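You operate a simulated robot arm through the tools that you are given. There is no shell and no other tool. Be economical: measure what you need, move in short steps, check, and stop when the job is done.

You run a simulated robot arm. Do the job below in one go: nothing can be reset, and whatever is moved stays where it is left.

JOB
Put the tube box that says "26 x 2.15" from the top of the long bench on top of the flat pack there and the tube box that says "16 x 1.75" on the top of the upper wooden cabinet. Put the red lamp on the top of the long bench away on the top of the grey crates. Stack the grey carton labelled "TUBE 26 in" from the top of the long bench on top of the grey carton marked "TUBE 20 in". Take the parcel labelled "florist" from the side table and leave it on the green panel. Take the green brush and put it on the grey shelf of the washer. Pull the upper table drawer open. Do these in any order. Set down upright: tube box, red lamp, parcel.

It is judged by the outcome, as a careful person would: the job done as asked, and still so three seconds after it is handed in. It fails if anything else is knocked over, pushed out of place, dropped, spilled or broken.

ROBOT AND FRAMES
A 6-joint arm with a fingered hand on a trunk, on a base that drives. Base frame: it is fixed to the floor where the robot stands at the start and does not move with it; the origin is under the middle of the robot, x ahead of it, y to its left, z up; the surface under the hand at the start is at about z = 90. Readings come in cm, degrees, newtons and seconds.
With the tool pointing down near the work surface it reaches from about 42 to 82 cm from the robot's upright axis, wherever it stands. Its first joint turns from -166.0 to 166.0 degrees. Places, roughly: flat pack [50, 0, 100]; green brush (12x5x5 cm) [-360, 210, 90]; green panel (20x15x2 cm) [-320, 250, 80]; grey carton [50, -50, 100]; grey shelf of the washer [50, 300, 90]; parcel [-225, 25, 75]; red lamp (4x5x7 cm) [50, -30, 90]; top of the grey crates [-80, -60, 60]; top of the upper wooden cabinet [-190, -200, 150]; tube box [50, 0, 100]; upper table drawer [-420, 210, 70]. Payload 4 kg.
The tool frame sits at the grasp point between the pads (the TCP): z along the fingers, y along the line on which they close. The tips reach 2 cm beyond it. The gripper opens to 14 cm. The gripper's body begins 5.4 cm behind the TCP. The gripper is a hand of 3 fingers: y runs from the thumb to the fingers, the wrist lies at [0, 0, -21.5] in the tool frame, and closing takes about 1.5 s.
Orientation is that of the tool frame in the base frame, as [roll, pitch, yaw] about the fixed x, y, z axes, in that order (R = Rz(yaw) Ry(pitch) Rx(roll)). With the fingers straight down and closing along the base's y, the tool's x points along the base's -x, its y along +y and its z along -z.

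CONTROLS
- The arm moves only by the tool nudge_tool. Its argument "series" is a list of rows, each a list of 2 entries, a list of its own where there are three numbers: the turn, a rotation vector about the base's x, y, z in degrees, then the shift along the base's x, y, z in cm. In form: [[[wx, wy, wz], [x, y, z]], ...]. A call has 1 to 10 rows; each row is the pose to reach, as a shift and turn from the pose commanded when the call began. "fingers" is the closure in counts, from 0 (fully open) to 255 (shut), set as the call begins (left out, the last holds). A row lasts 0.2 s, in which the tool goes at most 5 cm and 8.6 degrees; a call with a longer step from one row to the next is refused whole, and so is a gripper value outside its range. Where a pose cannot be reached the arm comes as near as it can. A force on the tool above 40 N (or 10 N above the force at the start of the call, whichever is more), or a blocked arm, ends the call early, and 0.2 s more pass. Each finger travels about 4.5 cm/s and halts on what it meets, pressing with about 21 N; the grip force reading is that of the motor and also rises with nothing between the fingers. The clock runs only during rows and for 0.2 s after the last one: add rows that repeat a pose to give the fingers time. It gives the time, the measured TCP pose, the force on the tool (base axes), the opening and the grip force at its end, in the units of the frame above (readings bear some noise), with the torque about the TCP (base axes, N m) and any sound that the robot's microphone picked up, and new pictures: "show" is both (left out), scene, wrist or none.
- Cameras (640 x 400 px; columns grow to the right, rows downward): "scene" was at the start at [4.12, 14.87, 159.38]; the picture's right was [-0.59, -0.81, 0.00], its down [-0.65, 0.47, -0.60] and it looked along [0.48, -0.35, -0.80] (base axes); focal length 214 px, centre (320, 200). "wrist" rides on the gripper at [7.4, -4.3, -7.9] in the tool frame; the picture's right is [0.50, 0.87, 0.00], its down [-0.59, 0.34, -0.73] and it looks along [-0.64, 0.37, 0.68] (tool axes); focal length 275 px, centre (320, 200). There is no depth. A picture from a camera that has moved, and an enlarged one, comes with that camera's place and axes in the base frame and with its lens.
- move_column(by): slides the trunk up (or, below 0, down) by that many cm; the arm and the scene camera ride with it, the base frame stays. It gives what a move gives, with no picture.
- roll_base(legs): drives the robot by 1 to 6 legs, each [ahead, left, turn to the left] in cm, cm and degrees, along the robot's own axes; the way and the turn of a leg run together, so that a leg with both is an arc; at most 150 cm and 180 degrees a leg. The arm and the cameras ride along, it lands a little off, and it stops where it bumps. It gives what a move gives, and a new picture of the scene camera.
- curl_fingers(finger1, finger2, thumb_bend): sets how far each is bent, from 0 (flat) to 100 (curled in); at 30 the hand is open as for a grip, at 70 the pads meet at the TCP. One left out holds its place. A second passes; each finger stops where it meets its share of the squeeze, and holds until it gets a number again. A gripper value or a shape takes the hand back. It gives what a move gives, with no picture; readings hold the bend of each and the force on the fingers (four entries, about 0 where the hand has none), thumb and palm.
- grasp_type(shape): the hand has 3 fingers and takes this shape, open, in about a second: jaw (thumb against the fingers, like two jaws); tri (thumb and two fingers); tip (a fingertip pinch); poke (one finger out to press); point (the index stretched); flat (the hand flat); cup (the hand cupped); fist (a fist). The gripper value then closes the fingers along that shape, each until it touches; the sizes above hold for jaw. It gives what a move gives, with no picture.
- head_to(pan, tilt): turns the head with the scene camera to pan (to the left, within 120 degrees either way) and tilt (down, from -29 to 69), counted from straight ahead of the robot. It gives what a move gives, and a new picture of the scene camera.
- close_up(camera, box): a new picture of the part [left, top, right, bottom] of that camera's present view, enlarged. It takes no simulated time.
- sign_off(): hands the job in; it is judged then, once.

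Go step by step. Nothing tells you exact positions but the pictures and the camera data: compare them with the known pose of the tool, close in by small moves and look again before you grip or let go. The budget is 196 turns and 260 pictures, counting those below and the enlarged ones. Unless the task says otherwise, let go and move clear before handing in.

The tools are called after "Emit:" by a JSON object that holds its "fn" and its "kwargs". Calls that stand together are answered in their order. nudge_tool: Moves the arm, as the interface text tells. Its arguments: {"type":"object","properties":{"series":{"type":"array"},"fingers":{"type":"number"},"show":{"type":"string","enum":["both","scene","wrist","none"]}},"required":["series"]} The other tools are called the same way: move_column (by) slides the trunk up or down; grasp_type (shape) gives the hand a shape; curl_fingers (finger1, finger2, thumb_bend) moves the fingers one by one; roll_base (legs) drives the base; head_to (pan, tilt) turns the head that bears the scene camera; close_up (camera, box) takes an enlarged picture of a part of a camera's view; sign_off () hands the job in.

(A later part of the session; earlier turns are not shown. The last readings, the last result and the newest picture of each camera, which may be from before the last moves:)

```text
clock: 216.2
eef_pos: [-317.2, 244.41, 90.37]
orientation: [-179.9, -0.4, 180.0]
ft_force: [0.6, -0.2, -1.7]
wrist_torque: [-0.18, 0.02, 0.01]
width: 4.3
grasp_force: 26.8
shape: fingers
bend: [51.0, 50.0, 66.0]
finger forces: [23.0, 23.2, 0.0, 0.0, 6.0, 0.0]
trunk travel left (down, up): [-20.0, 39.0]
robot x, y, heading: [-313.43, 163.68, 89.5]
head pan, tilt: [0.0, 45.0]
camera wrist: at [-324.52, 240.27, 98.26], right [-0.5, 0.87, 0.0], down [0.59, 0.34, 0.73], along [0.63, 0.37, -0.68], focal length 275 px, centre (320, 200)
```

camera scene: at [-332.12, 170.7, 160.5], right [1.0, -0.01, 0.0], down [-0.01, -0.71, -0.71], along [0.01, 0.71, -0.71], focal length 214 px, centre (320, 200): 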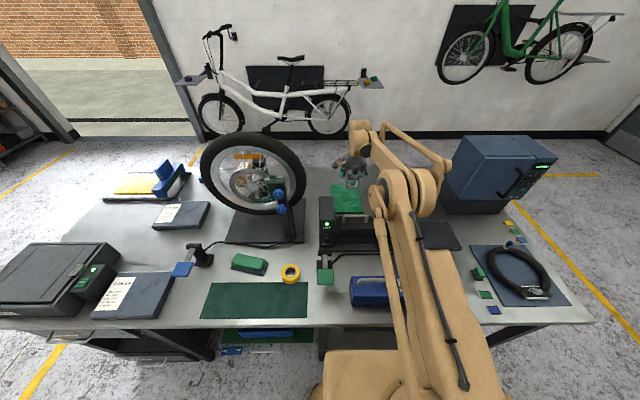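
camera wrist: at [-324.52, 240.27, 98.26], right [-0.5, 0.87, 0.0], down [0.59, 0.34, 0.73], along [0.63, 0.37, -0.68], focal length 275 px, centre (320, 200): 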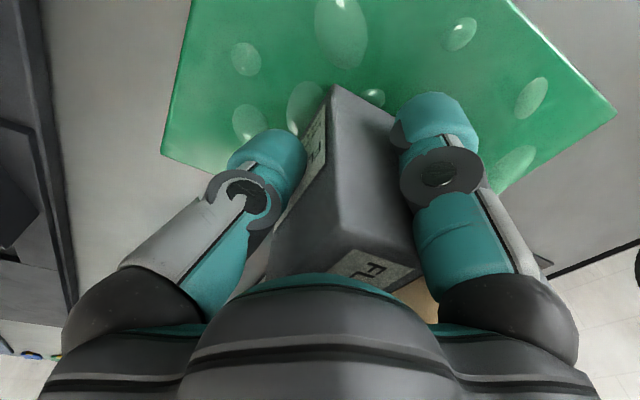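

The force is near zero and the parcel is still vertical (it slid up a little in the grip). I'll lower a hair and open the fingers gently.

Emit:
{"fn": "nudge_tool", "kwargs": {"series": [[[0, 0, 0], [0, 0, -0.25]], [[0, 0, 0], [0, 0, -0.25]]], "show": "none"}}

Emit:
{"fn": "curl_fingers", "kwargs": {"finger1": 46, "finger2": 46, "thumb_bend": 44}}

Emit:
{"fn": "close_up", "kwargs": {"camera": "wrist", "box": [0, 0, 640, 400]}}

```text
clock: 216.8
eef_pos: [-317.26, 244.47, 90.32]
orientation: [-179.9, -0.3, -180.0]
ft_force: [2.2, 2.1, 7.2]
wrist_torque: [-0.13, 0.09, 0.01]
width: 4.27
grasp_force: 26.8
shape: fingers
bend: [51.0, 50.0, 66.0]
finger forces: [22.2, 24.2, 0.1, 0.0, 6.9, 0.1]
trunk travel left (down, up): [-20.0, 39.0]
robot x, y, heading: [-313.43, 164.2, 89.4]
head pan, tilt: [0.0, 45.0]
```

```text
clock: 217.8
eef_pos: [-317.25, 244.35, 90.28]
orientation: [-179.9, -0.3, -179.9]
ft_force: [2.1, -0.4, 1.2]
wrist_torque: [0.04, 0.03, -0.05]
width: 7.92
grasp_force: 1.2
shape: fingers
bend: [46.0, 46.0, 44.0]
finger forces: [0.4, 2.3, 0.0, 0.1, 0.0, 0.0]
trunk travel left (down, up): [-20.0, 39.0]
robot x, y, heading: [-313.49, 163.91, 89.5]
head pan, tilt: [0.0, 45.0]
```

```text
1.00 times, centred on (320, 200) of wrist (not enlarged: the box is as wide or as high as the picture)
camera zoom: at [-324.58, 240.29, 98.17], right [-0.5, 0.87, 0.0], down [0.59, 0.34, 0.73], along [0.63, 0.37, -0.68], focal length 275 px, centre (320, 200)
```

zoom: 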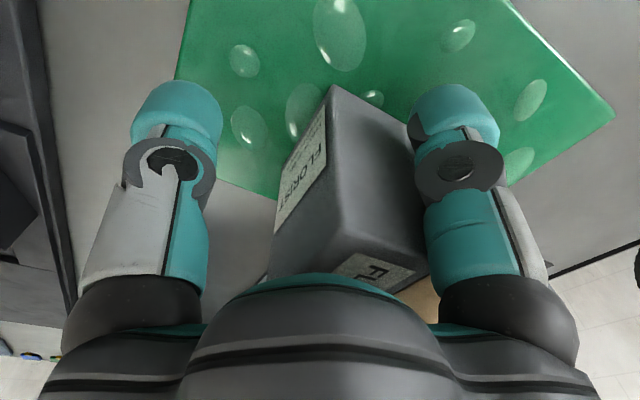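

Released without tipping. I'll open fully and rise.

Emit:
{"fn": "curl_fingers", "kwargs": {"finger1": 36, "finger2": 36, "thumb_bend": 36}}

Emit:
{"fn": "nudge_tool", "kwargs": {"series": [[[0, 0, 0], [0, 0, 2]], [[0, 0, 0], [0, 0, 5]], [[0, 0, 0], [0, 0, 9]], [[0, 0, 0], [0, 0, 13]], [[0, 0, 0], [0, -2, 17]], [[0, 0, 0], [0, -4, 21]], [[0, 0, 0], [0, -8, 23]], [[0, 0, 0], [0, -12, 25]], [[0, 0, 0], [0, -16, 25]]], "show": "scene"}}

Emit:
{"fn": "close_up", "kwargs": {"camera": "scene", "box": [300, 140, 440, 265]}}

```text
clock: 218.8
eef_pos: [-317.28, 244.45, 90.41]
orientation: [-179.8, -0.3, -179.9]
ft_force: [0.1, -0.1, -0.9]
wrist_torque: [-0.02, 0.02, 0.0]
width: 10.67
grasp_force: 0.1
shape: fingers
bend: [36.0, 36.0, 36.0]
finger forces: [0.0, 0.0, 0.1, 0.1, 0.0, 0.0]
trunk travel left (down, up): [-20.0, 39.0]
robot x, y, heading: [-312.87, 163.81, 89.8]
head pan, tilt: [0.0, 45.0]
```

```text
clock: 220.8
eef_pos: [-317.01, 227.97, 115.42]
orientation: [-180.0, -0.2, -179.9]
ft_force: [-0.1, -0.8, -0.6]
wrist_torque: [-0.03, -0.02, 0.01]
width: 10.71
grasp_force: 0.0
shape: fingers
bend: [36.0, 36.0, 36.0]
finger forces: [0.1, 0.0, 0.0, 0.0, 0.1, 0.0]
trunk travel left (down, up): [-20.0, 39.0]
robot x, y, heading: [-313.13, 164.39, 89.5]
head pan, tilt: [0.0, 45.0]
camera scene: at [-332.11, 170.52, 160.5], right [1.0, -0.01, 0.0], down [-0.01, -0.71, -0.71], along [0.01, 0.71, -0.71], focal length 214 px, centre (320, 200)
```

scene: 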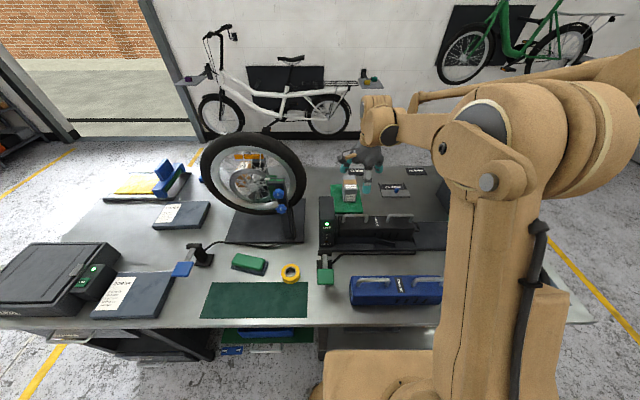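

```text
3.20 times, centred on (370, 202) of scene
camera zoom: at [-332.11, 170.52, 160.5], right [1.0, -0.01, 0.0], down [-0.01, -0.71, -0.71], along [0.01, 0.71, -0.71], focal length 686 px, centre (160, 192)
```

zoom: 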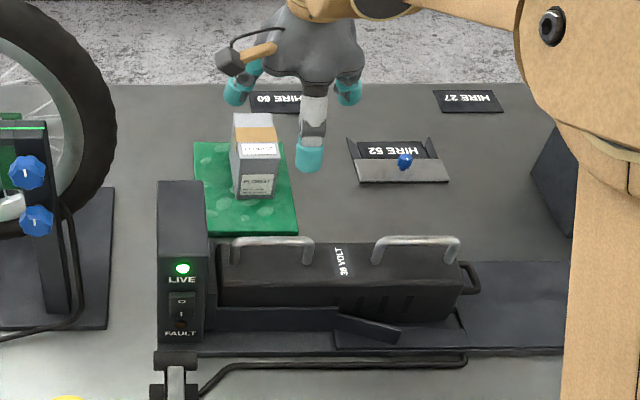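

The parcel is upright on the green panel. Next is the upper table drawer at the bench's left pedestal: I'll back off and drive in front of it.

Emit:
{"fn": "roll_base", "kwargs": {"legs": [[-45, 0, 0], [0, 105, 0]]}}

Emit:
{"fn": "head_to", "kwargs": {"pan": 0, "tilt": 40}}

Emit:
{"fn": "close_up", "kwargs": {"camera": "scene", "box": [240, 170, 440, 330]}}

```text
clock: 228.5
eef_pos: [-420.89, 183.52, 115.41]
orientation: [-179.8, -0.3, -179.3]
ft_force: [0.1, 0.8, 0.6]
wrist_torque: [0.0, -0.03, 0.03]
width: 10.69
grasp_force: 0.0
shape: fingers
bend: [36.0, 36.0, 36.0]
finger forces: [0.0, 0.0, 0.1, 0.0, 0.0, 0.0]
trunk travel left (down, up): [-20.0, 39.0]
robot x, y, heading: [-416.68, 119.54, 90.0]
head pan, tilt: [0.0, 45.0]
camera scene: at [-435.37, 125.84, 160.49], right [1.0, 0.0, 0.0], down [0.0, -0.71, -0.71], along [0.0, 0.71, -0.71], focal length 214 px, centre (320, 200)
```

scene: 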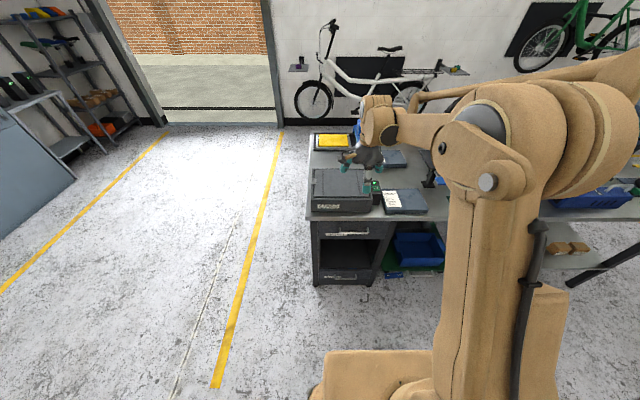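

```text
clock: 229.1
eef_pos: [-420.87, 183.45, 115.36]
orientation: [-179.9, -0.3, -179.3]
ft_force: [-0.8, 0.2, 1.1]
wrist_torque: [0.02, -0.04, 0.01]
width: 10.68
grasp_force: 0.0
shape: fingers
bend: [36.0, 36.0, 36.0]
finger forces: [0.0, 0.1, 0.0, 0.0, 0.0, 0.0]
trunk travel left (down, up): [-20.0, 39.0]
robot x, y, heading: [-416.3, 119.75, 90.1]
head pan, tilt: [0.0, 40.0]
camera scene: at [-435.33, 126.21, 161.22], right [1.0, 0.0, 0.0], down [0.0, -0.64, -0.77], along [0.0, 0.77, -0.64], focal length 214 px, centre (320, 200)
```

scene: 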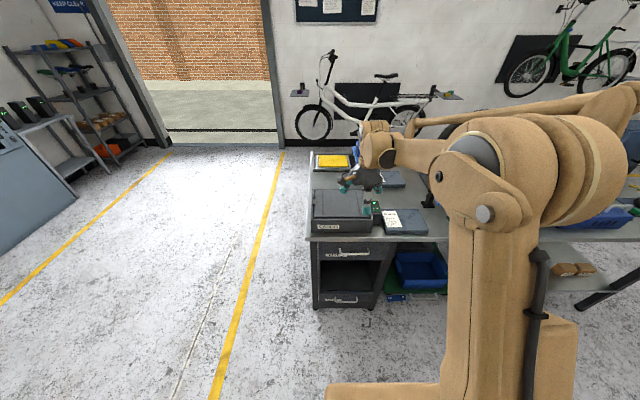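

```text
2.50 times, centred on (340, 250) of scene
camera zoom: at [-435.33, 126.21, 161.22], right [1.0, 0.0, 0.0], down [0.0, -0.64, -0.77], along [0.0, 0.77, -0.64], focal length 536 px, centre (270, 75)
```

zoom: 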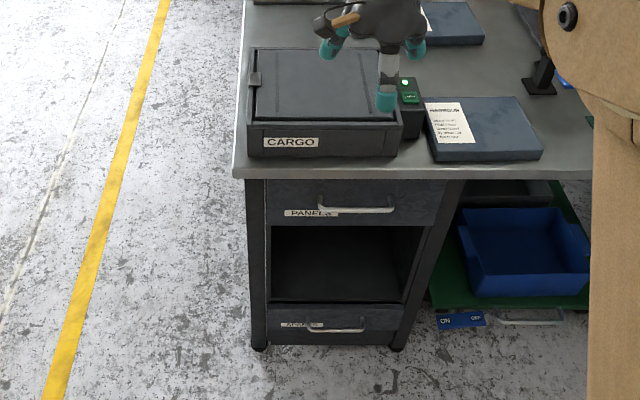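

The upper drawer "PANELS" has a bar handle at about (−417.6, 193, 71). I'll pitch the hand to point forward at the bench, with two fingers above and the thumb below.

Emit:
{"fn": "nudge_tool", "kwargs": {"series": [[[8, 0, 0], [0, -1, 0]], [[16, 0, 0], [0, -2, 0]], [[24, 0, 0], [0, -3, 0]], [[32, 0, 0], [0, -4, 0]], [[40, 0, 0], [0, -5, 0]], [[48, 0, 0], [0, -5, 0]], [[56, 0, 0], [0, -5, 0]], [[64, 0, 0], [0, -5, 0]], [[72, 0, 0], [0, -5, 0]], [[80, 0, 0], [0, -5, 0]]], "show": "none"}}

Emit:
{"fn": "nudge_tool", "kwargs": {"series": [[[8, 0, 0], [1, 0, 0]], [[10, 0, 0], [3, 0, -4]], [[10, 0, 0], [3, 0, -8]], [[10, 0, 0], [3, 0, -8]]], "show": "none"}}

Emit:
{"fn": "move_column", "kwargs": {"by": -20}}

Emit:
{"fn": "nudge_tool", "kwargs": {"series": [[[0, 0, 0], [0, 0, -4]], [[0, 0, 0], [0, 0, -8]], [[0, 0, 0], [0, 0, -12]], [[0, 0, 0], [0, 0, -16]], [[0, 0, 0], [0, 0, -16]]], "show": "both"}}

```text
clock: 231.3
eef_pos: [-420.83, 178.74, 115.4]
orientation: [100.1, 0.6, -179.6]
ft_force: [0.9, -0.3, -0.4]
wrist_torque: [-0.01, 0.0, -0.02]
width: 10.66
grasp_force: 0.0
shape: fingers
bend: [36.0, 36.0, 36.0]
finger forces: [0.0, 0.0, 0.0, 0.0, 0.0, 0.1]
trunk travel left (down, up): [-20.0, 39.0]
robot x, y, heading: [-416.58, 119.23, 90.0]
head pan, tilt: [0.0, 40.0]
```

```text
clock: 232.3
eef_pos: [-417.95, 184.88, 115.39]
orientation: [90.1, 0.7, -179.6]
ft_force: [-0.3, 1.1, -0.6]
wrist_torque: [-0.04, -0.01, -0.02]
width: 10.68
grasp_force: 0.1
shape: fingers
bend: [36.0, 36.0, 36.0]
finger forces: [0.1, 0.0, 0.0, 0.0, 0.0, 0.0]
out of reach, approached as far as the arm can: row 1, 2, 3, 4
trunk travel left (down, up): [-20.0, 39.0]
robot x, y, heading: [-416.44, 119.28, 90.1]
head pan, tilt: [0.0, 40.0]
```

```text
clock: 234.5
eef_pos: [-417.95, 184.88, 95.39]
orientation: [90.1, 0.6, -179.6]
ft_force: [-0.6, -0.5, -0.8]
wrist_torque: [-0.01, 0.0, 0.01]
width: 10.7
grasp_force: 0.0
shape: fingers
bend: [36.0, 36.0, 36.0]
finger forces: [0.1, 0.1, 0.0, 0.0, 0.0, 0.0]
trunk travel left (down, up): [0.0, 59.0]
robot x, y, heading: [-416.24, 119.25, 90.2]
head pan, tilt: [0.0, 40.0]
```

```text
clock: 235.1
eef_pos: [-418.08, 188.63, 91.39]
orientation: [90.1, 0.7, -179.7]
ft_force: [-0.1, -11.1, 4.0]
wrist_torque: [-0.8, 0.04, -0.05]
width: 10.68
grasp_force: 6.3
shape: fingers
bend: [36.0, 36.0, 36.0]
finger forces: [0.1, 0.0, 0.0, 0.0, 12.3, 0.0]
out of reach, approached as far as the arm can: row 1, 2, 3
trunk travel left (down, up): [0.0, 59.0]
robot x, y, heading: [-416.38, 119.2, 90.1]
head pan, tilt: [0.0, 40.0]
stopped in row 3: the force on the tool passed its limit at 93 N (the readings are from after the stop); the commanded pose is now the measured one
camera scene: at [-435.33, 125.99, 141.24], right [1.0, 0.0, 0.0], down [0.0, -0.64, -0.77], along [0.0, 0.77, -0.64], focal length 214 px, centre (320, 200)
camera wrist: at [-425.35, 180.81, 87.01], right [-0.51, 0.0, 0.86], down [0.59, -0.73, 0.35], along [0.63, 0.68, 0.37], focal length 275 px, centre (320, 200)
```

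scene: 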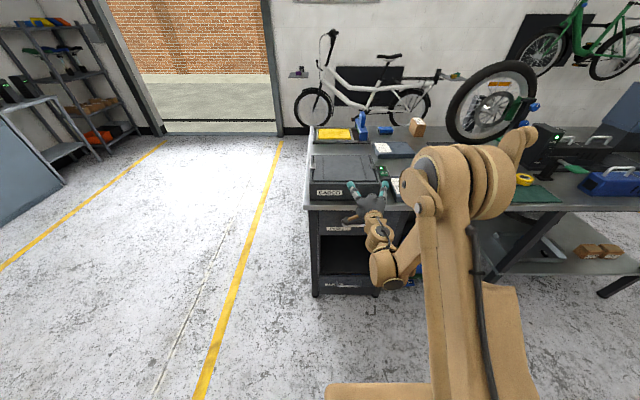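
wrist: 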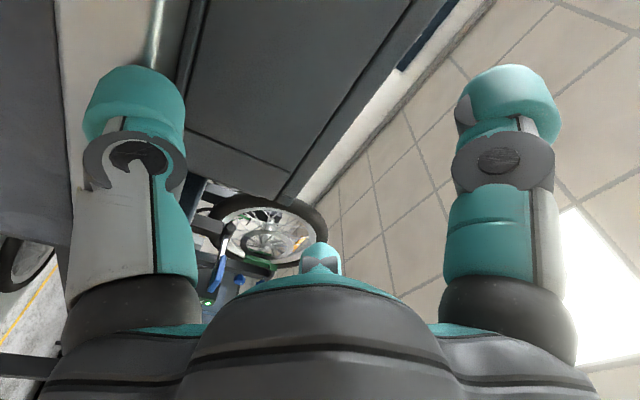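

The hand was pushed outward (wrist too close to the body) and the thumb touched the bench edge. I'll back the base off at once and check.

Emit:
{"fn": "roll_base", "kwargs": {"legs": [[-22, 0, 0]]}}

Emit:
{"fn": "close_up", "kwargs": {"camera": "scene", "box": [240, 110, 440, 290]}}

```text
clock: 236.8
eef_pos: [-418.02, 166.96, 91.28]
orientation: [90.2, 0.7, -179.7]
ft_force: [-0.1, 0.1, 0.0]
wrist_torque: [0.0, 0.03, 0.0]
width: 10.65
grasp_force: 0.2
shape: fingers
bend: [36.0, 36.0, 36.0]
finger forces: [0.0, 0.1, 0.0, 0.1, 0.1, 0.0]
trunk travel left (down, up): [0.0, 59.0]
robot x, y, heading: [-416.48, 97.42, 90.2]
head pan, tilt: [0.0, 40.0]
camera scene: at [-435.29, 104.44, 141.23], right [1.0, 0.0, 0.0], down [0.0, -0.64, -0.77], along [0.0, 0.77, -0.64], focal length 214 px, centre (320, 200)
```

scene: 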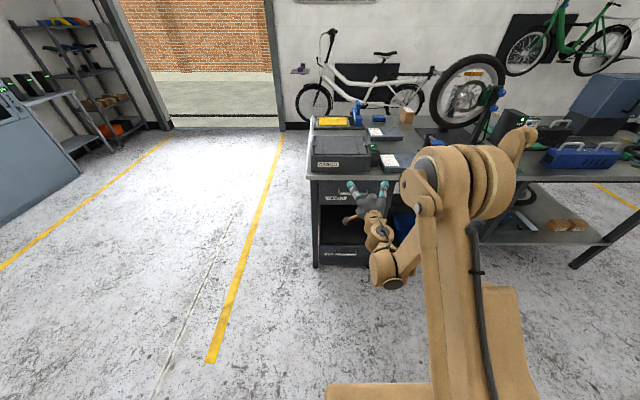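

```text
2.22 times, centred on (340, 200) of scene
camera zoom: at [-435.29, 104.44, 141.23], right [1.0, 0.0, 0.0], down [0.0, -0.64, -0.77], along [0.0, 0.77, -0.64], focal length 477 px, centre (276, 200)
```

zoom: 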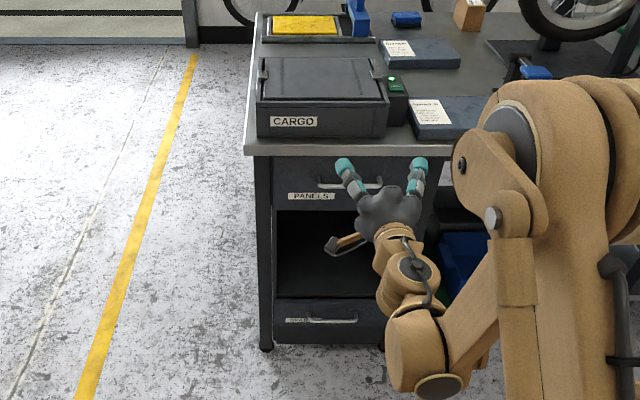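

Nothing on the bench was disturbed. From two views the handle is about (−418, 190, 75). I'll lower the hand at this stand-off and check it tracks.

Emit:
{"fn": "nudge_tool", "kwargs": {"series": [[[0, 0, 0], [0, 0, -4]], [[0, 0, 0], [0, 0, -8]], [[0, 0, 0], [0, 0, -12]], [[0, 0, 0], [0, 0, -16]], [[0, 0, 0], [0, 0, -16]]], "show": "wrist"}}

Emit:
{"fn": "close_up", "kwargs": {"camera": "scene", "box": [290, 140, 420, 260]}}

```text
clock: 238.0
eef_pos: [-418.19, 174.81, 77.63]
orientation: [90.2, 0.6, -179.7]
ft_force: [-0.5, 0.5, -0.1]
wrist_torque: [0.04, 0.01, -0.02]
width: 10.67
grasp_force: 0.0
shape: fingers
bend: [36.0, 36.0, 36.0]
finger forces: [0.0, 0.1, 0.1, 0.0, 0.0, 0.0]
out of reach, approached as far as the arm can: row 1, 2, 3, 4, 5
trunk travel left (down, up): [0.0, 59.0]
robot x, y, heading: [-416.15, 97.43, 90.3]
head pan, tilt: [0.0, 40.0]
camera wrist: at [-425.41, 167.07, 73.15], right [-0.51, 0.0, 0.86], down [0.59, -0.73, 0.35], along [0.63, 0.68, 0.37], focal length 275 px, centre (320, 200)
```

wrist: 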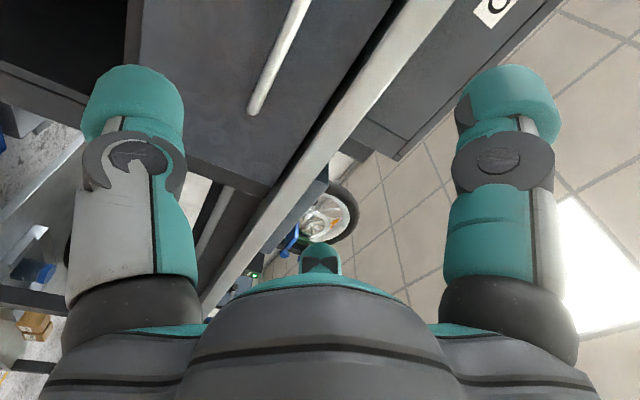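

```text
3.33 times, centred on (355, 200) of scene
camera zoom: at [-435.28, 104.48, 141.23], right [1.0, 0.0, 0.0], down [0.0, -0.64, -0.77], along [0.0, 0.77, -0.64], focal length 715 px, centre (203, 200)
```

zoom: 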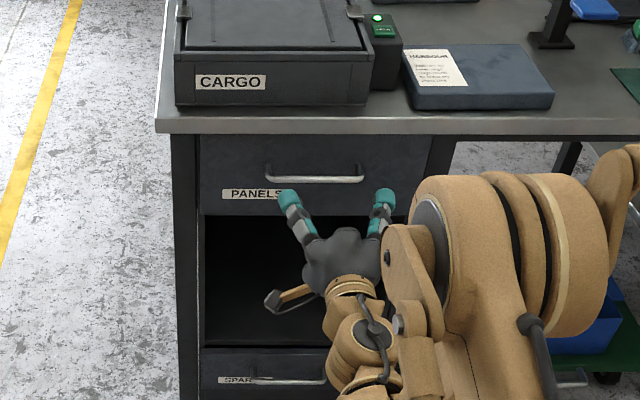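

The handle is confirmed at x −425..−411, y 190.2, z 74.4. I'll lower the last 3 cm while letting the hand extend a bit.

Emit:
{"fn": "nudge_tool", "kwargs": {"series": [[[0, 0, 0], [0, 1, -1.5]], [[0, 0, 0], [0, 2.5, -3.2]], [[0, 0, 0], [0, 2.5, -3.2]]], "show": "none"}}

```text
clock: 238.8
eef_pos: [-418.17, 177.35, 74.48]
orientation: [90.3, 0.6, -179.7]
ft_force: [0.8, -0.2, 0.3]
wrist_torque: [0.0, -0.02, 0.01]
width: 10.66
grasp_force: 0.1
shape: fingers
bend: [36.0, 36.0, 36.0]
finger forces: [0.1, 0.0, 0.0, 0.0, 0.0, 0.1]
trunk travel left (down, up): [0.0, 59.0]
robot x, y, heading: [-416.56, 97.77, 90.2]
head pan, tilt: [0.0, 40.0]
```

Now I'll drive 11 cm ahead so the fingers straddle the bar.

Emit:
{"fn": "roll_base", "kwargs": {"legs": [[11, 0, 0]]}}

Emit:
{"fn": "nudge_tool", "kwargs": {"series": [[[0, 0, 0], [0, 0, 0]]], "show": "wrist"}}

Emit:
{"fn": "close_up", "kwargs": {"camera": "scene", "box": [290, 140, 420, 260]}}

```text
clock: 240.0
eef_pos: [-418.24, 188.15, 74.64]
orientation: [90.2, 0.7, -179.6]
ft_force: [-0.1, 0.5, 0.1]
wrist_torque: [0.0, -0.03, 0.01]
width: 10.69
grasp_force: 0.1
shape: fingers
bend: [36.0, 36.0, 36.0]
finger forces: [0.0, 0.1, 0.1, 0.1, 0.0, 0.0]
trunk travel left (down, up): [0.0, 59.0]
robot x, y, heading: [-416.37, 108.66, 89.9]
head pan, tilt: [0.0, 40.0]
camera scene: at [-435.33, 115.36, 141.22], right [1.0, 0.0, 0.0], down [0.0, -0.64, -0.77], along [0.0, 0.77, -0.64], focal length 214 px, centre (320, 200)
```

scene: 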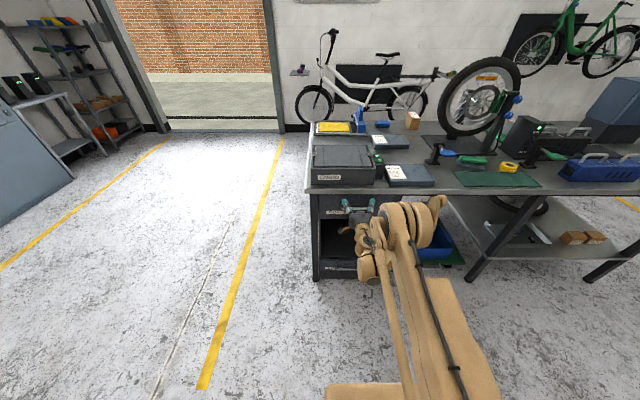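

```text
clock: 240.4
eef_pos: [-418.29, 188.15, 74.53]
orientation: [90.2, 0.6, -179.6]
ft_force: [-1.4, 0.8, -0.5]
wrist_torque: [0.0, -0.03, 0.05]
width: 10.68
grasp_force: 0.0
shape: fingers
bend: [36.0, 36.0, 36.0]
finger forces: [0.1, 0.0, 0.0, 0.0, 0.1, 0.1]
trunk travel left (down, up): [0.0, 59.0]
robot x, y, heading: [-416.28, 108.54, 90.0]
head pan, tilt: [0.0, 40.0]
camera wrist: at [-425.57, 180.38, 70.15], right [-0.51, 0.0, 0.86], down [0.59, -0.73, 0.35], along [0.63, 0.68, 0.37], focal length 275 px, centre (320, 200)
```

wrist: 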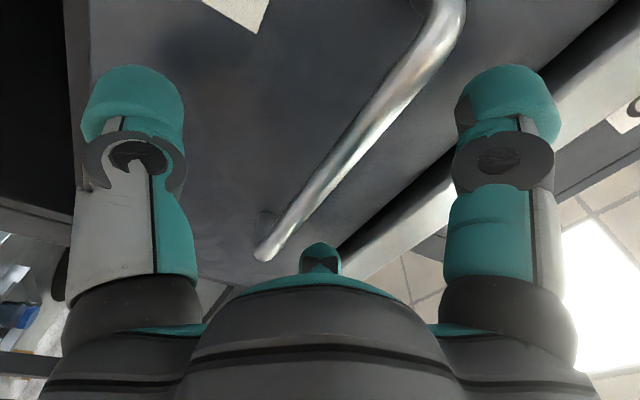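

```text
3.33 times, centred on (355, 200) of scene
camera zoom: at [-435.33, 115.35, 141.23], right [1.0, 0.0, 0.0], down [0.0, -0.64, -0.77], along [0.0, 0.77, -0.64], focal length 715 px, centre (203, 200)
```

zoom: 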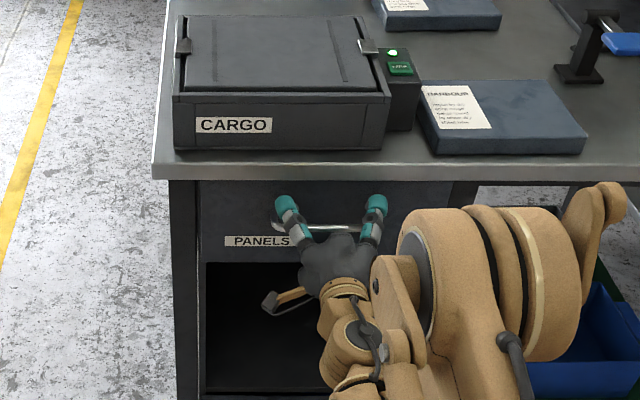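

The bar runs between thumb and fingers. I'll close.

Emit:
{"fn": "curl_fingers", "kwargs": {"finger1": 75, "finger2": 75, "thumb_bend": 75}}

Emit:
{"fn": "curl_fingers", "kwargs": {"finger1": 80, "finger2": 80, "thumb_bend": 80}}

Emit:
{"fn": "close_up", "kwargs": {"camera": "wrist", "box": [0, 0, 640, 400]}}

```text
clock: 241.4
eef_pos: [-418.39, 188.01, 74.66]
orientation: [90.2, 0.6, -179.6]
ft_force: [-0.3, 2.9, 10.8]
wrist_torque: [0.02, 0.04, 0.02]
width: 1.36
grasp_force: 14.6
shape: fingers
bend: [64.0, 65.0, 68.0]
finger forces: [10.6, 10.2, 0.0, 0.0, 9.2, 0.0]
trunk travel left (down, up): [0.0, 59.0]
robot x, y, heading: [-416.71, 108.56, 90.1]
head pan, tilt: [0.0, 40.0]
```

```text
clock: 242.4
eef_pos: [-418.42, 188.07, 74.53]
orientation: [90.2, 0.6, -179.6]
ft_force: [-0.7, 3.0, 11.1]
wrist_torque: [0.05, 0.0, 0.04]
width: 1.24
grasp_force: 20.2
shape: fingers
bend: [63.0, 64.0, 68.0]
finger forces: [13.0, 13.0, 0.1, 0.0, 14.0, 0.0]
trunk travel left (down, up): [0.0, 59.0]
robot x, y, heading: [-416.27, 108.34, 90.2]
head pan, tilt: [0.0, 40.0]
```

```text
1.00 times, centred on (320, 200) of wrist (not enlarged: the box is as wide or as high as the picture)
camera zoom: at [-425.58, 180.34, 70.2], right [-0.51, 0.0, 0.86], down [0.59, -0.73, 0.35], along [0.63, 0.68, 0.37], focal length 275 px, centre (320, 200)
```

zoom: 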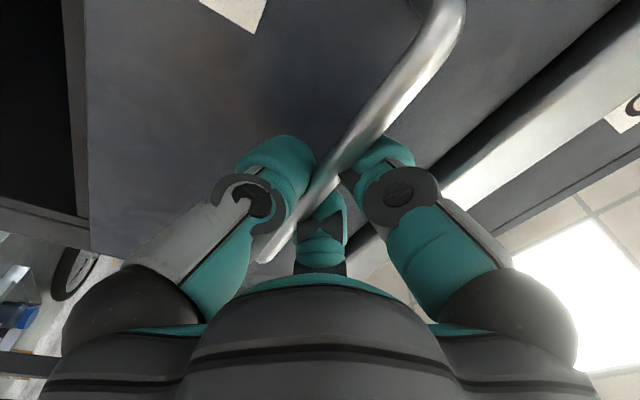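

The bar is gripped between thumb and fingers. I'll pull by driving the base backward.

Emit:
{"fn": "roll_base", "kwargs": {"legs": [[-12, 0, 0]]}}

Emit:
{"fn": "close_up", "kwargs": {"camera": "scene", "box": [290, 120, 420, 240]}}

```text
clock: 243.6
eef_pos: [-418.41, 175.77, 74.64]
orientation: [90.2, 0.7, -179.5]
ft_force: [2.3, 0.2, 9.3]
wrist_torque: [0.05, 0.01, -0.05]
width: 1.17
grasp_force: 21.9
shape: fingers
bend: [63.0, 64.0, 68.0]
finger forces: [13.8, 12.7, 0.1, 0.0, 15.2, 0.1]
trunk travel left (down, up): [0.0, 59.0]
robot x, y, heading: [-416.5, 96.34, 90.5]
head pan, tilt: [0.0, 40.0]
camera scene: at [-435.25, 102.82, 141.24], right [1.0, 0.01, 0.0], down [0.0, -0.64, -0.77], along [0.0, 0.77, -0.64], focal length 214 px, centre (320, 200)
```

scene: 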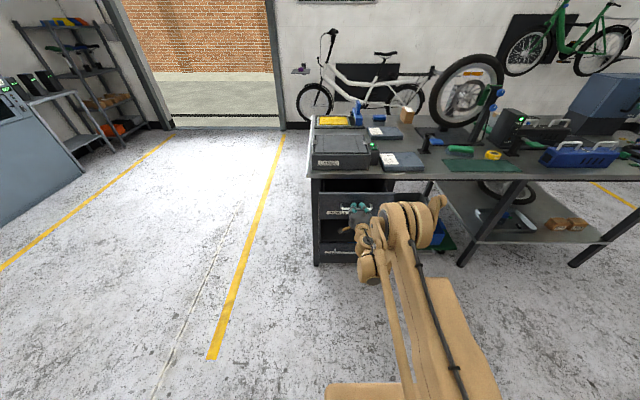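

```text
3.33 times, centred on (355, 180) of scene
camera zoom: at [-435.25, 102.82, 141.24], right [1.0, 0.01, 0.0], down [0.0, -0.64, -0.77], along [0.0, 0.77, -0.64], focal length 715 px, centre (203, 267)
```

zoom: 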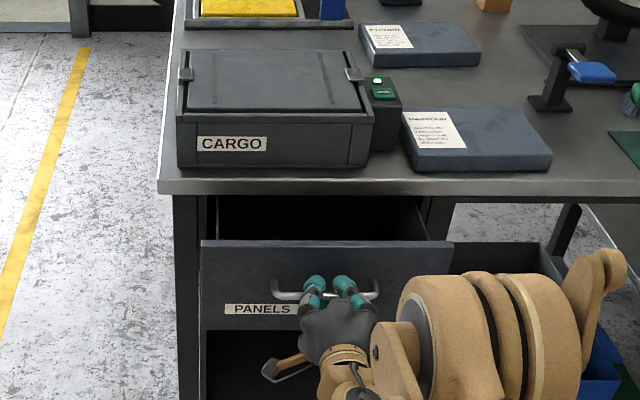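

The drawer is opening. I'll pull another 14 cm.

Emit:
{"fn": "roll_base", "kwargs": {"legs": [[-14, 0, 0]]}}

Emit:
{"fn": "close_up", "kwargs": {"camera": "scene", "box": [290, 120, 420, 240]}}

```text
clock: 245.0
eef_pos: [-418.21, 161.19, 74.62]
orientation: [90.1, 0.7, -179.4]
ft_force: [-7.1, 1.0, 10.1]
wrist_torque: [0.03, 0.01, 0.1]
width: 1.14
grasp_force: 21.6
shape: fingers
bend: [63.0, 65.0, 68.0]
finger forces: [12.2, 15.5, 0.1, 0.1, 15.2, 0.1]
trunk travel left (down, up): [0.0, 59.0]
robot x, y, heading: [-416.28, 81.52, 90.3]
head pan, tilt: [0.0, 40.0]
camera scene: at [-435.28, 88.23, 141.23], right [1.0, 0.0, 0.0], down [0.0, -0.64, -0.77], along [0.0, 0.77, -0.64], focal length 214 px, centre (320, 200)
```

scene: 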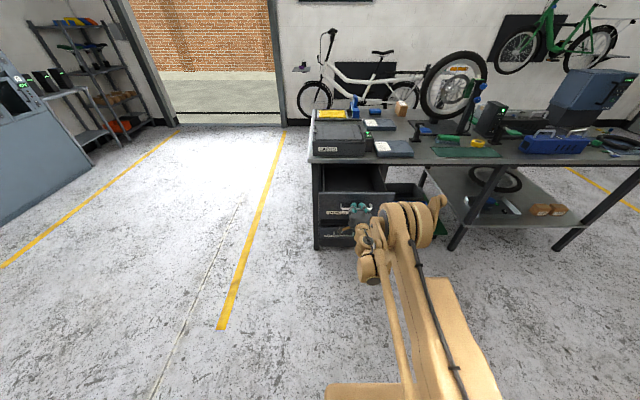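

```text
3.33 times, centred on (355, 180) of scene
camera zoom: at [-435.28, 88.23, 141.23], right [1.0, 0.0, 0.0], down [0.0, -0.64, -0.77], along [0.0, 0.77, -0.64], focal length 715 px, centre (203, 267)
```

zoom: 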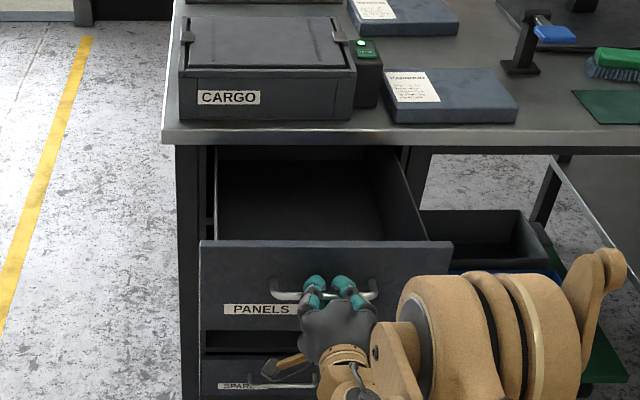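

The drawer is open about 27 cm. I'll release the bar and back away.

Emit:
{"fn": "curl_fingers", "kwargs": {"finger1": 34, "finger2": 34, "thumb_bend": 34}}

Emit:
{"fn": "roll_base", "kwargs": {"legs": [[-25, 0, 0]]}}

Emit:
{"fn": "move_column", "kwargs": {"by": 20}}

```text
clock: 246.0
eef_pos: [-418.29, 161.22, 74.63]
orientation: [90.2, 0.6, -179.5]
ft_force: [0.1, -0.2, 0.7]
wrist_torque: [0.0, 0.01, -0.04]
width: 11.28
grasp_force: 0.0
shape: fingers
bend: [34.0, 34.0, 34.0]
finger forces: [0.1, 0.1, 0.0, 0.0, 0.0, 0.0]
trunk travel left (down, up): [0.0, 59.0]
robot x, y, heading: [-416.15, 81.84, 90.0]
head pan, tilt: [0.0, 40.0]
```

```text
clock: 247.8
eef_pos: [-418.0, 136.08, 74.48]
orientation: [90.2, 0.7, -179.7]
ft_force: [-0.2, -0.1, -0.4]
wrist_torque: [-0.01, -0.02, 0.02]
width: 11.25
grasp_force: 0.1
shape: fingers
bend: [34.0, 34.0, 34.0]
finger forces: [0.0, 0.0, 0.0, 0.0, 0.0, 0.0]
trunk travel left (down, up): [0.0, 59.0]
robot x, y, heading: [-416.45, 56.66, 89.9]
head pan, tilt: [0.0, 40.0]
camera scene: at [-435.13, 63.2, 141.23], right [1.0, 0.0, 0.0], down [0.0, -0.64, -0.77], along [0.0, 0.77, -0.64], focal length 214 px, centre (320, 200)
```

scene: 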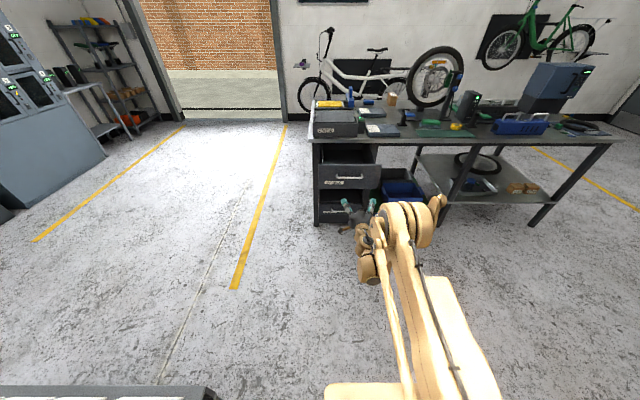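

```text
clock: 250.0
eef_pos: [-417.96, 135.97, 94.58]
orientation: [90.2, 0.5, -179.8]
ft_force: [0.4, 0.1, -0.1]
wrist_torque: [0.02, 0.04, -0.01]
width: 11.27
grasp_force: 0.1
shape: fingers
bend: [34.0, 34.0, 34.0]
finger forces: [0.1, 0.0, 0.0, 0.0, 0.0, 0.0]
trunk travel left (down, up): [-20.0, 39.0]
robot x, y, heading: [-416.27, 56.43, 89.9]
head pan, tilt: [0.0, 40.0]
```

The drawer stays open. Now I'll turn the hand back to pointing down, well clear of the bench.

Emit:
{"fn": "nudge_tool", "kwargs": {"series": [[[-2, 0, 0], [0, 0, 4.5]], [[-4, 0, 0], [0, 0, 9]], [[-12, 0, 0], [0, -1, 13.5]], [[-20, 0, 0], [0, -3, 17]], [[-28, 0, 0], [0, -5, 20]], [[-36.5, 0, 0], [0, -8, 22]], [[-45, 0, 0], [0, -10, 23]], [[-53.5, 0, 0], [0, -12, 23]], [[-62, 0, 0], [0, -14, 23]], [[-70.5, 0, 0], [0, -16, 23]]], "show": "none"}}

Emit:
{"fn": "nudge_tool", "kwargs": {"series": [[[-8, 0, 0], [0, 0, 0]], [[-16, 0, 0], [0, 0, 0]], [[-19.7, 0, 0], [0, 0, 0]], [[-19.7, 0, 0], [0, 0, 0]]], "show": "none", "fingers": 0}}

```text
clock: 252.2
eef_pos: [-418.1, 120.05, 117.75]
orientation: [160.9, 0.0, -179.3]
ft_force: [-0.1, -0.5, 0.1]
wrist_torque: [0.03, 0.01, 0.01]
width: 11.28
grasp_force: 0.1
shape: fingers
bend: [34.0, 34.0, 34.0]
finger forces: [0.0, 0.0, 0.1, 0.0, 0.0, 0.1]
trunk travel left (down, up): [-20.0, 39.0]
robot x, y, heading: [-416.08, 56.44, 90.5]
head pan, tilt: [0.0, 40.0]
```

```text
clock: 253.2
eef_pos: [-418.06, 119.94, 117.58]
orientation: [-179.5, -0.3, -179.4]
ft_force: [0.5, -1.0, -0.1]
wrist_torque: [-0.03, -0.02, 0.01]
width: 14.01
grasp_force: 0.0
shape: tri
bend: [30.0, 30.0, 30.0]
finger forces: [0.0, 0.0, 0.0, 0.0, 0.0, 0.0]
trunk travel left (down, up): [-20.0, 39.0]
robot x, y, heading: [-416.16, 56.63, 90.3]
head pan, tilt: [0.0, 40.0]
```

Now the green brush at about (−358, 211), lying along x. I'll drive in front of it with the hand high.

Emit:
{"fn": "roll_base", "kwargs": {"legs": [[0, -62, 0], [84, 0, 0]]}}

Emit:
{"fn": "nudge_tool", "kwargs": {"series": [[[0, 0, 0], [0, 0, 0]]], "show": "wrist"}}

Emit:
{"fn": "close_up", "kwargs": {"camera": "scene", "box": [240, 140, 400, 260]}}

```text
clock: 260.6
eef_pos: [-359.01, 202.4, 117.47]
orientation: [-179.6, -0.2, -179.0]
ft_force: [-0.5, -0.4, -0.3]
wrist_torque: [-0.01, -0.03, 0.01]
width: 13.98
grasp_force: 0.1
shape: tri
bend: [30.0, 30.0, 30.0]
finger forces: [0.0, 0.0, 0.0, 0.0, 0.0, 0.0]
trunk travel left (down, up): [-20.0, 39.0]
robot x, y, heading: [-356.93, 138.64, 90.4]
head pan, tilt: [0.0, 40.0]
camera scene: at [-375.81, 145.41, 161.22], right [1.0, 0.01, 0.0], down [0.0, -0.64, -0.77], along [-0.01, 0.77, -0.64], focal length 214 px, centre (320, 200)
```

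scene: 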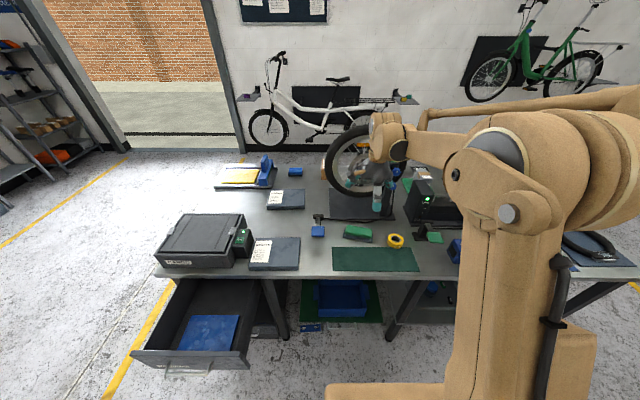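

```text
clock: 260.9
eef_pos: [-359.12, 202.31, 117.42]
orientation: [-179.7, -0.3, -179.1]
ft_force: [-0.3, 0.1, 0.4]
wrist_torque: [0.0, 0.0, -0.03]
width: 14.02
grasp_force: 0.1
shape: tri
bend: [30.0, 30.0, 30.0]
finger forces: [0.0, 0.0, 0.0, 0.0, 0.0, 0.0]
trunk travel left (down, up): [-20.0, 39.0]
robot x, y, heading: [-356.56, 138.36, 90.5]
head pan, tilt: [0.0, 40.0]
camera wrist: at [-366.28, 198.15, 125.48], right [-0.51, 0.86, 0.0], down [0.59, 0.35, 0.73], along [0.63, 0.37, -0.68], focal length 275 px, centre (320, 200)
```

wrist: 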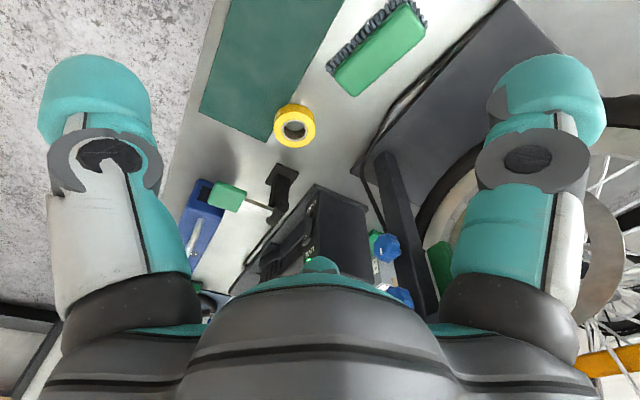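

```text
3.33 times, centred on (320, 200) of scene
camera zoom: at [-375.81, 145.37, 161.22], right [1.0, 0.01, 0.0], down [0.0, -0.64, -0.77], along [-0.01, 0.77, -0.64], focal length 715 px, centre (320, 200)
```

zoom: 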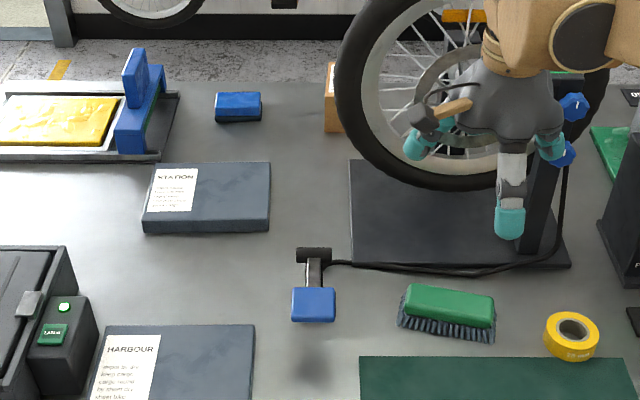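

The brush is centred at about (−358.9, 211), turned −12°. I'll align above it and descend partway.

Emit:
{"fn": "nudge_tool", "kwargs": {"series": [[[0, 0, -5], [0, 2, -3]], [[0, 0, -10], [0, 4, -6]], [[0, 0, -13.5], [0.2, 6.5, -9]], [[0, 0, -13.5], [0.2, 8.7, -12]], [[0, 0, -13.5], [0.2, 8.7, -15]], [[0, 0, -13.5], [0.2, 8.7, -18]], [[0, 0, -13.5], [0.2, 8.7, -18]]], "show": "wrist"}}

Emit:
{"fn": "close_up", "kwargs": {"camera": "scene", "box": [300, 190, 420, 270]}}

```text
clock: 262.6
eef_pos: [-358.93, 211.02, 99.34]
orientation: [-179.6, -0.2, 167.5]
ft_force: [-0.9, -0.1, 0.9]
wrist_torque: [-0.03, 0.01, -0.01]
width: 13.98
grasp_force: 0.1
shape: tri
bend: [30.0, 30.0, 30.0]
finger forces: [0.0, 0.1, 0.0, 0.0, 0.0, 0.0]
trunk travel left (down, up): [-20.0, 39.0]
robot x, y, heading: [-356.5, 138.78, 90.2]
head pan, tilt: [0.0, 40.0]
camera wrist: at [-367.0, 208.73, 107.3], right [-0.3, 0.95, 0.0], down [0.65, 0.21, 0.73], along [0.7, 0.22, -0.68], focal length 275 px, centre (320, 200)
```

wrist: 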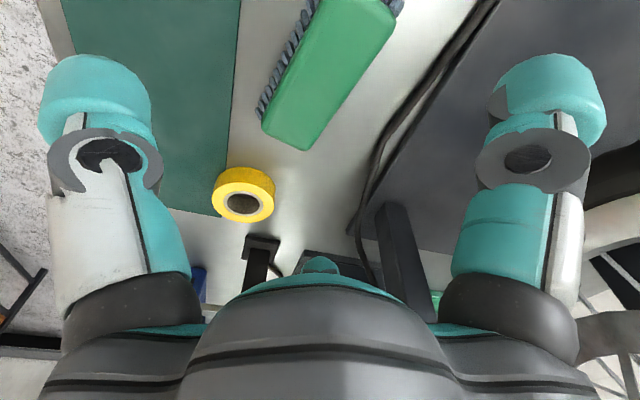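

```text
5.00 times, centred on (360, 230) of scene
camera zoom: at [-375.81, 145.34, 161.23], right [1.0, 0.01, 0.0], down [0.0, -0.64, -0.77], along [-0.01, 0.77, -0.64], focal length 1072 px, centre (120, 50)
```

zoom: 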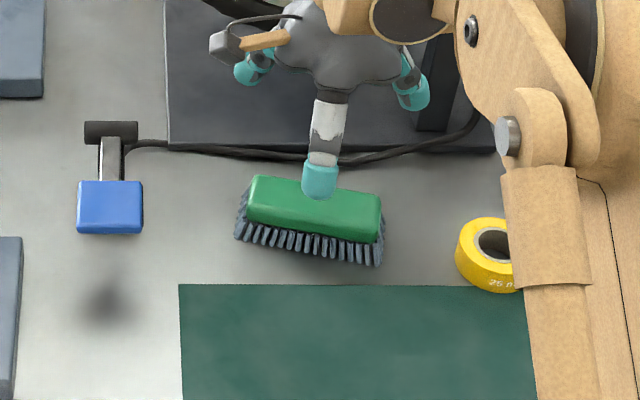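

Aligned. I'll descend in small steps watching for contact.

Emit:
{"fn": "nudge_tool", "kwargs": {"series": [[[0, 0, 0], [-0.2, 0, -4]], [[0, 0, 0], [-0.2, 0, -8]], [[0, 0, 0], [-0.2, 0, -10.5]], [[0, 0, 0], [-0.2, 0, -11.5]], [[0, 0, 0], [-0.2, 0, -11.5]]], "show": "wrist"}}

Emit:
{"fn": "close_up", "kwargs": {"camera": "scene", "box": [300, 190, 420, 270]}}

```text
clock: 263.8
eef_pos: [-359.24, 211.06, 87.96]
orientation: [-179.5, -0.3, 167.6]
ft_force: [-0.7, -0.8, -0.4]
wrist_torque: [0.0, -0.02, 0.01]
width: 14.01
grasp_force: 0.0
shape: tri
bend: [30.0, 30.0, 30.0]
finger forces: [0.0, 0.0, 0.0, 0.0, 0.0, 0.0]
trunk travel left (down, up): [-20.0, 39.0]
robot x, y, heading: [-356.8, 138.87, 90.2]
head pan, tilt: [0.0, 40.0]
camera wrist: at [-367.32, 208.75, 95.89], right [-0.3, 0.95, 0.0], down [0.65, 0.21, 0.73], along [0.7, 0.22, -0.68], focal length 275 px, centre (320, 200)
```

wrist: 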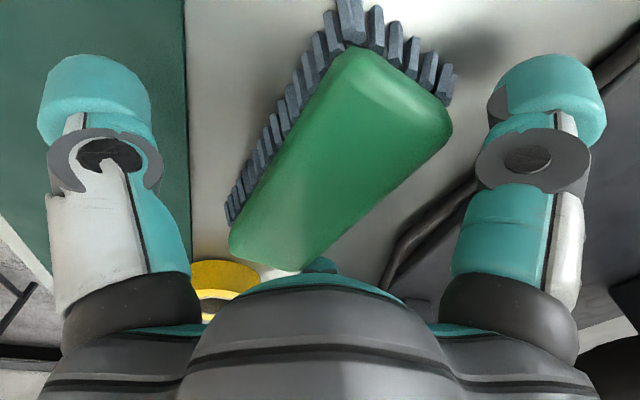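

```text
5.00 times, centred on (360, 230) of scene
camera zoom: at [-375.81, 145.37, 161.23], right [1.0, 0.01, 0.0], down [0.0, -0.64, -0.77], along [-0.01, 0.77, -0.64], focal length 1072 px, centre (120, 50)
```

zoom: 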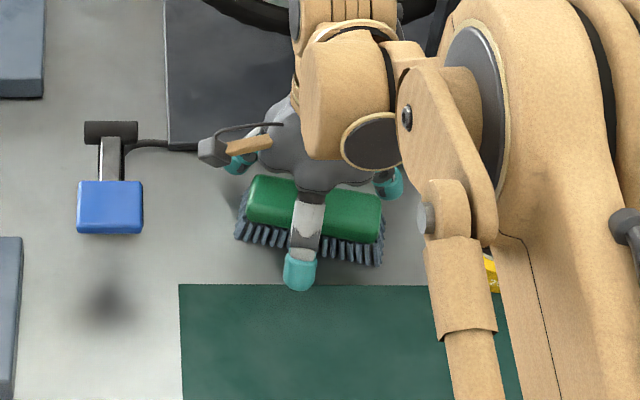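

Emit:
{"fn": "nudge_tool", "kwargs": {"series": [[[0, 0, 0], [0, 0, -0.6]], [[0, 0, 0], [0, 0, -1.2]], [[0, 0, 0], [0, 0, -1.7]], [[0, 0, 0], [0, 0, -2.1]], [[0, 0, 0], [0, 0, -2.1]]], "show": "none"}}

```text
clock: 264.9
eef_pos: [-359.06, 211.07, 85.97]
orientation: [-179.6, -0.3, 167.5]
ft_force: [1.0, 2.2, 6.4]
wrist_torque: [-0.32, -0.01, 0.02]
width: 14.02
grasp_force: 0.0
shape: tri
bend: [30.0, 30.0, 30.0]
finger forces: [0.3, 0.5, 0.0, 0.0, 4.7, 0.0]
trunk travel left (down, up): [-20.0, 39.0]
robot x, y, heading: [-357.09, 138.69, 90.4]
head pan, tilt: [0.0, 40.0]
```

The tips touch the bench (top about 82.3). I'll rise 0.4 cm and close on the brush.

Emit:
{"fn": "nudge_tool", "kwargs": {"series": [[[0, 0, 0], [0, 0, 0.4]], [[0, 0, 0], [0, 0, 0.4]]], "show": "none"}}

Emit:
{"fn": "nudge_tool", "kwargs": {"series": [[[0, 0, 0], [0, 0, 0]], [[0, 0, 0], [0, 0, 0]], [[0, 0, 0], [0, 0, 0]], [[0, 0, 0], [0, 0, 0]], [[0, 0, 0], [0, 0, 0]], [[0, 0, 0], [0, 0, 0]], [[0, 0, 0], [0, 0, 0]], [[0, 0, 0], [0, 0, 0]], [[0, 0, 0], [0, 0, 0]]], "fingers": 255, "show": "wrist"}}

Emit:
{"fn": "nudge_tool", "kwargs": {"series": [[[0, 0, 0], [0, 0, 1]], [[0, 0, 0], [0, 0, 2]], [[0, 0, 0], [0, 0, 4]], [[0, 0, 0], [0, 0, 6]], [[0, 0, 0], [0, 0, 6]]], "show": "wrist"}}

```text
clock: 265.6
eef_pos: [-359.11, 211.05, 86.28]
orientation: [-179.6, -0.3, 167.5]
ft_force: [0.2, -0.1, -1.0]
wrist_torque: [0.02, -0.01, -0.02]
width: 14.04
grasp_force: 0.0
shape: tri
bend: [30.0, 30.0, 30.0]
finger forces: [0.0, 0.0, 0.0, 0.1, 0.1, 0.0]
trunk travel left (down, up): [-20.0, 39.0]
robot x, y, heading: [-357.21, 138.43, 90.4]
head pan, tilt: [0.0, 40.0]
```

```text
clock: 267.6
eef_pos: [-359.1, 211.06, 86.38]
orientation: [-179.7, -0.3, 167.5]
ft_force: [0.0, -0.2, -1.4]
wrist_torque: [-0.02, 0.05, 0.04]
width: 5.6
grasp_force: 21.1
shape: tri
bend: [42.0, 42.0, 35.0]
finger forces: [14.3, 14.0, 0.0, 0.0, 21.7, 0.1]
trunk travel left (down, up): [-20.0, 39.0]
robot x, y, heading: [-356.89, 138.98, 90.4]
head pan, tilt: [0.0, 40.0]
camera wrist: at [-367.14, 208.75, 94.29], right [-0.3, 0.95, 0.0], down [0.65, 0.21, 0.73], along [0.7, 0.22, -0.68], focal length 275 px, centre (320, 200)
```

wrist: 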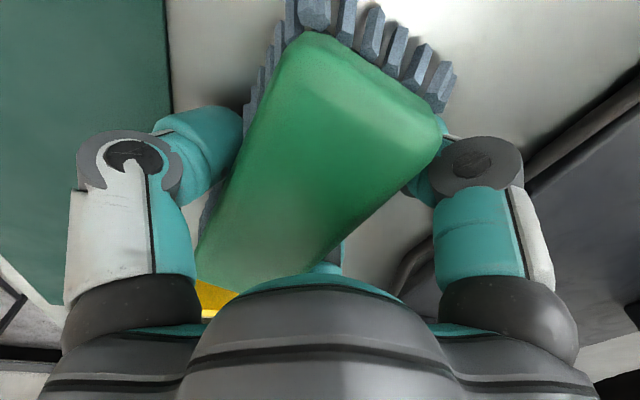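

```text
clock: 268.8
eef_pos: [-358.91, 211.21, 92.38]
orientation: [-179.6, -0.3, 167.6]
ft_force: [-0.4, -0.1, 0.0]
wrist_torque: [-0.03, 0.0, 0.01]
width: 5.6
grasp_force: 20.6
shape: tri
bend: [42.0, 42.0, 35.0]
finger forces: [14.3, 14.1, 0.0, 0.0, 21.9, 0.1]
trunk travel left (down, up): [-20.0, 39.0]
robot x, y, heading: [-356.85, 139.01, 90.6]
head pan, tilt: [0.0, 40.0]
camera wrist: at [-367.02, 208.79, 100.33], right [-0.3, 0.95, 0.0], down [0.65, 0.21, 0.73], along [0.7, 0.22, -0.68], focal length 275 px, centre (320, 200)
```

wrist: 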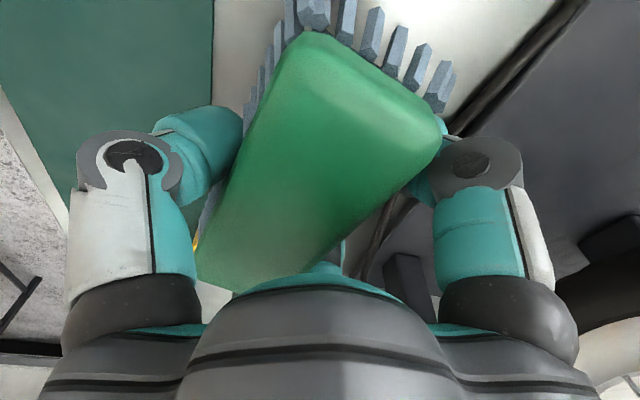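

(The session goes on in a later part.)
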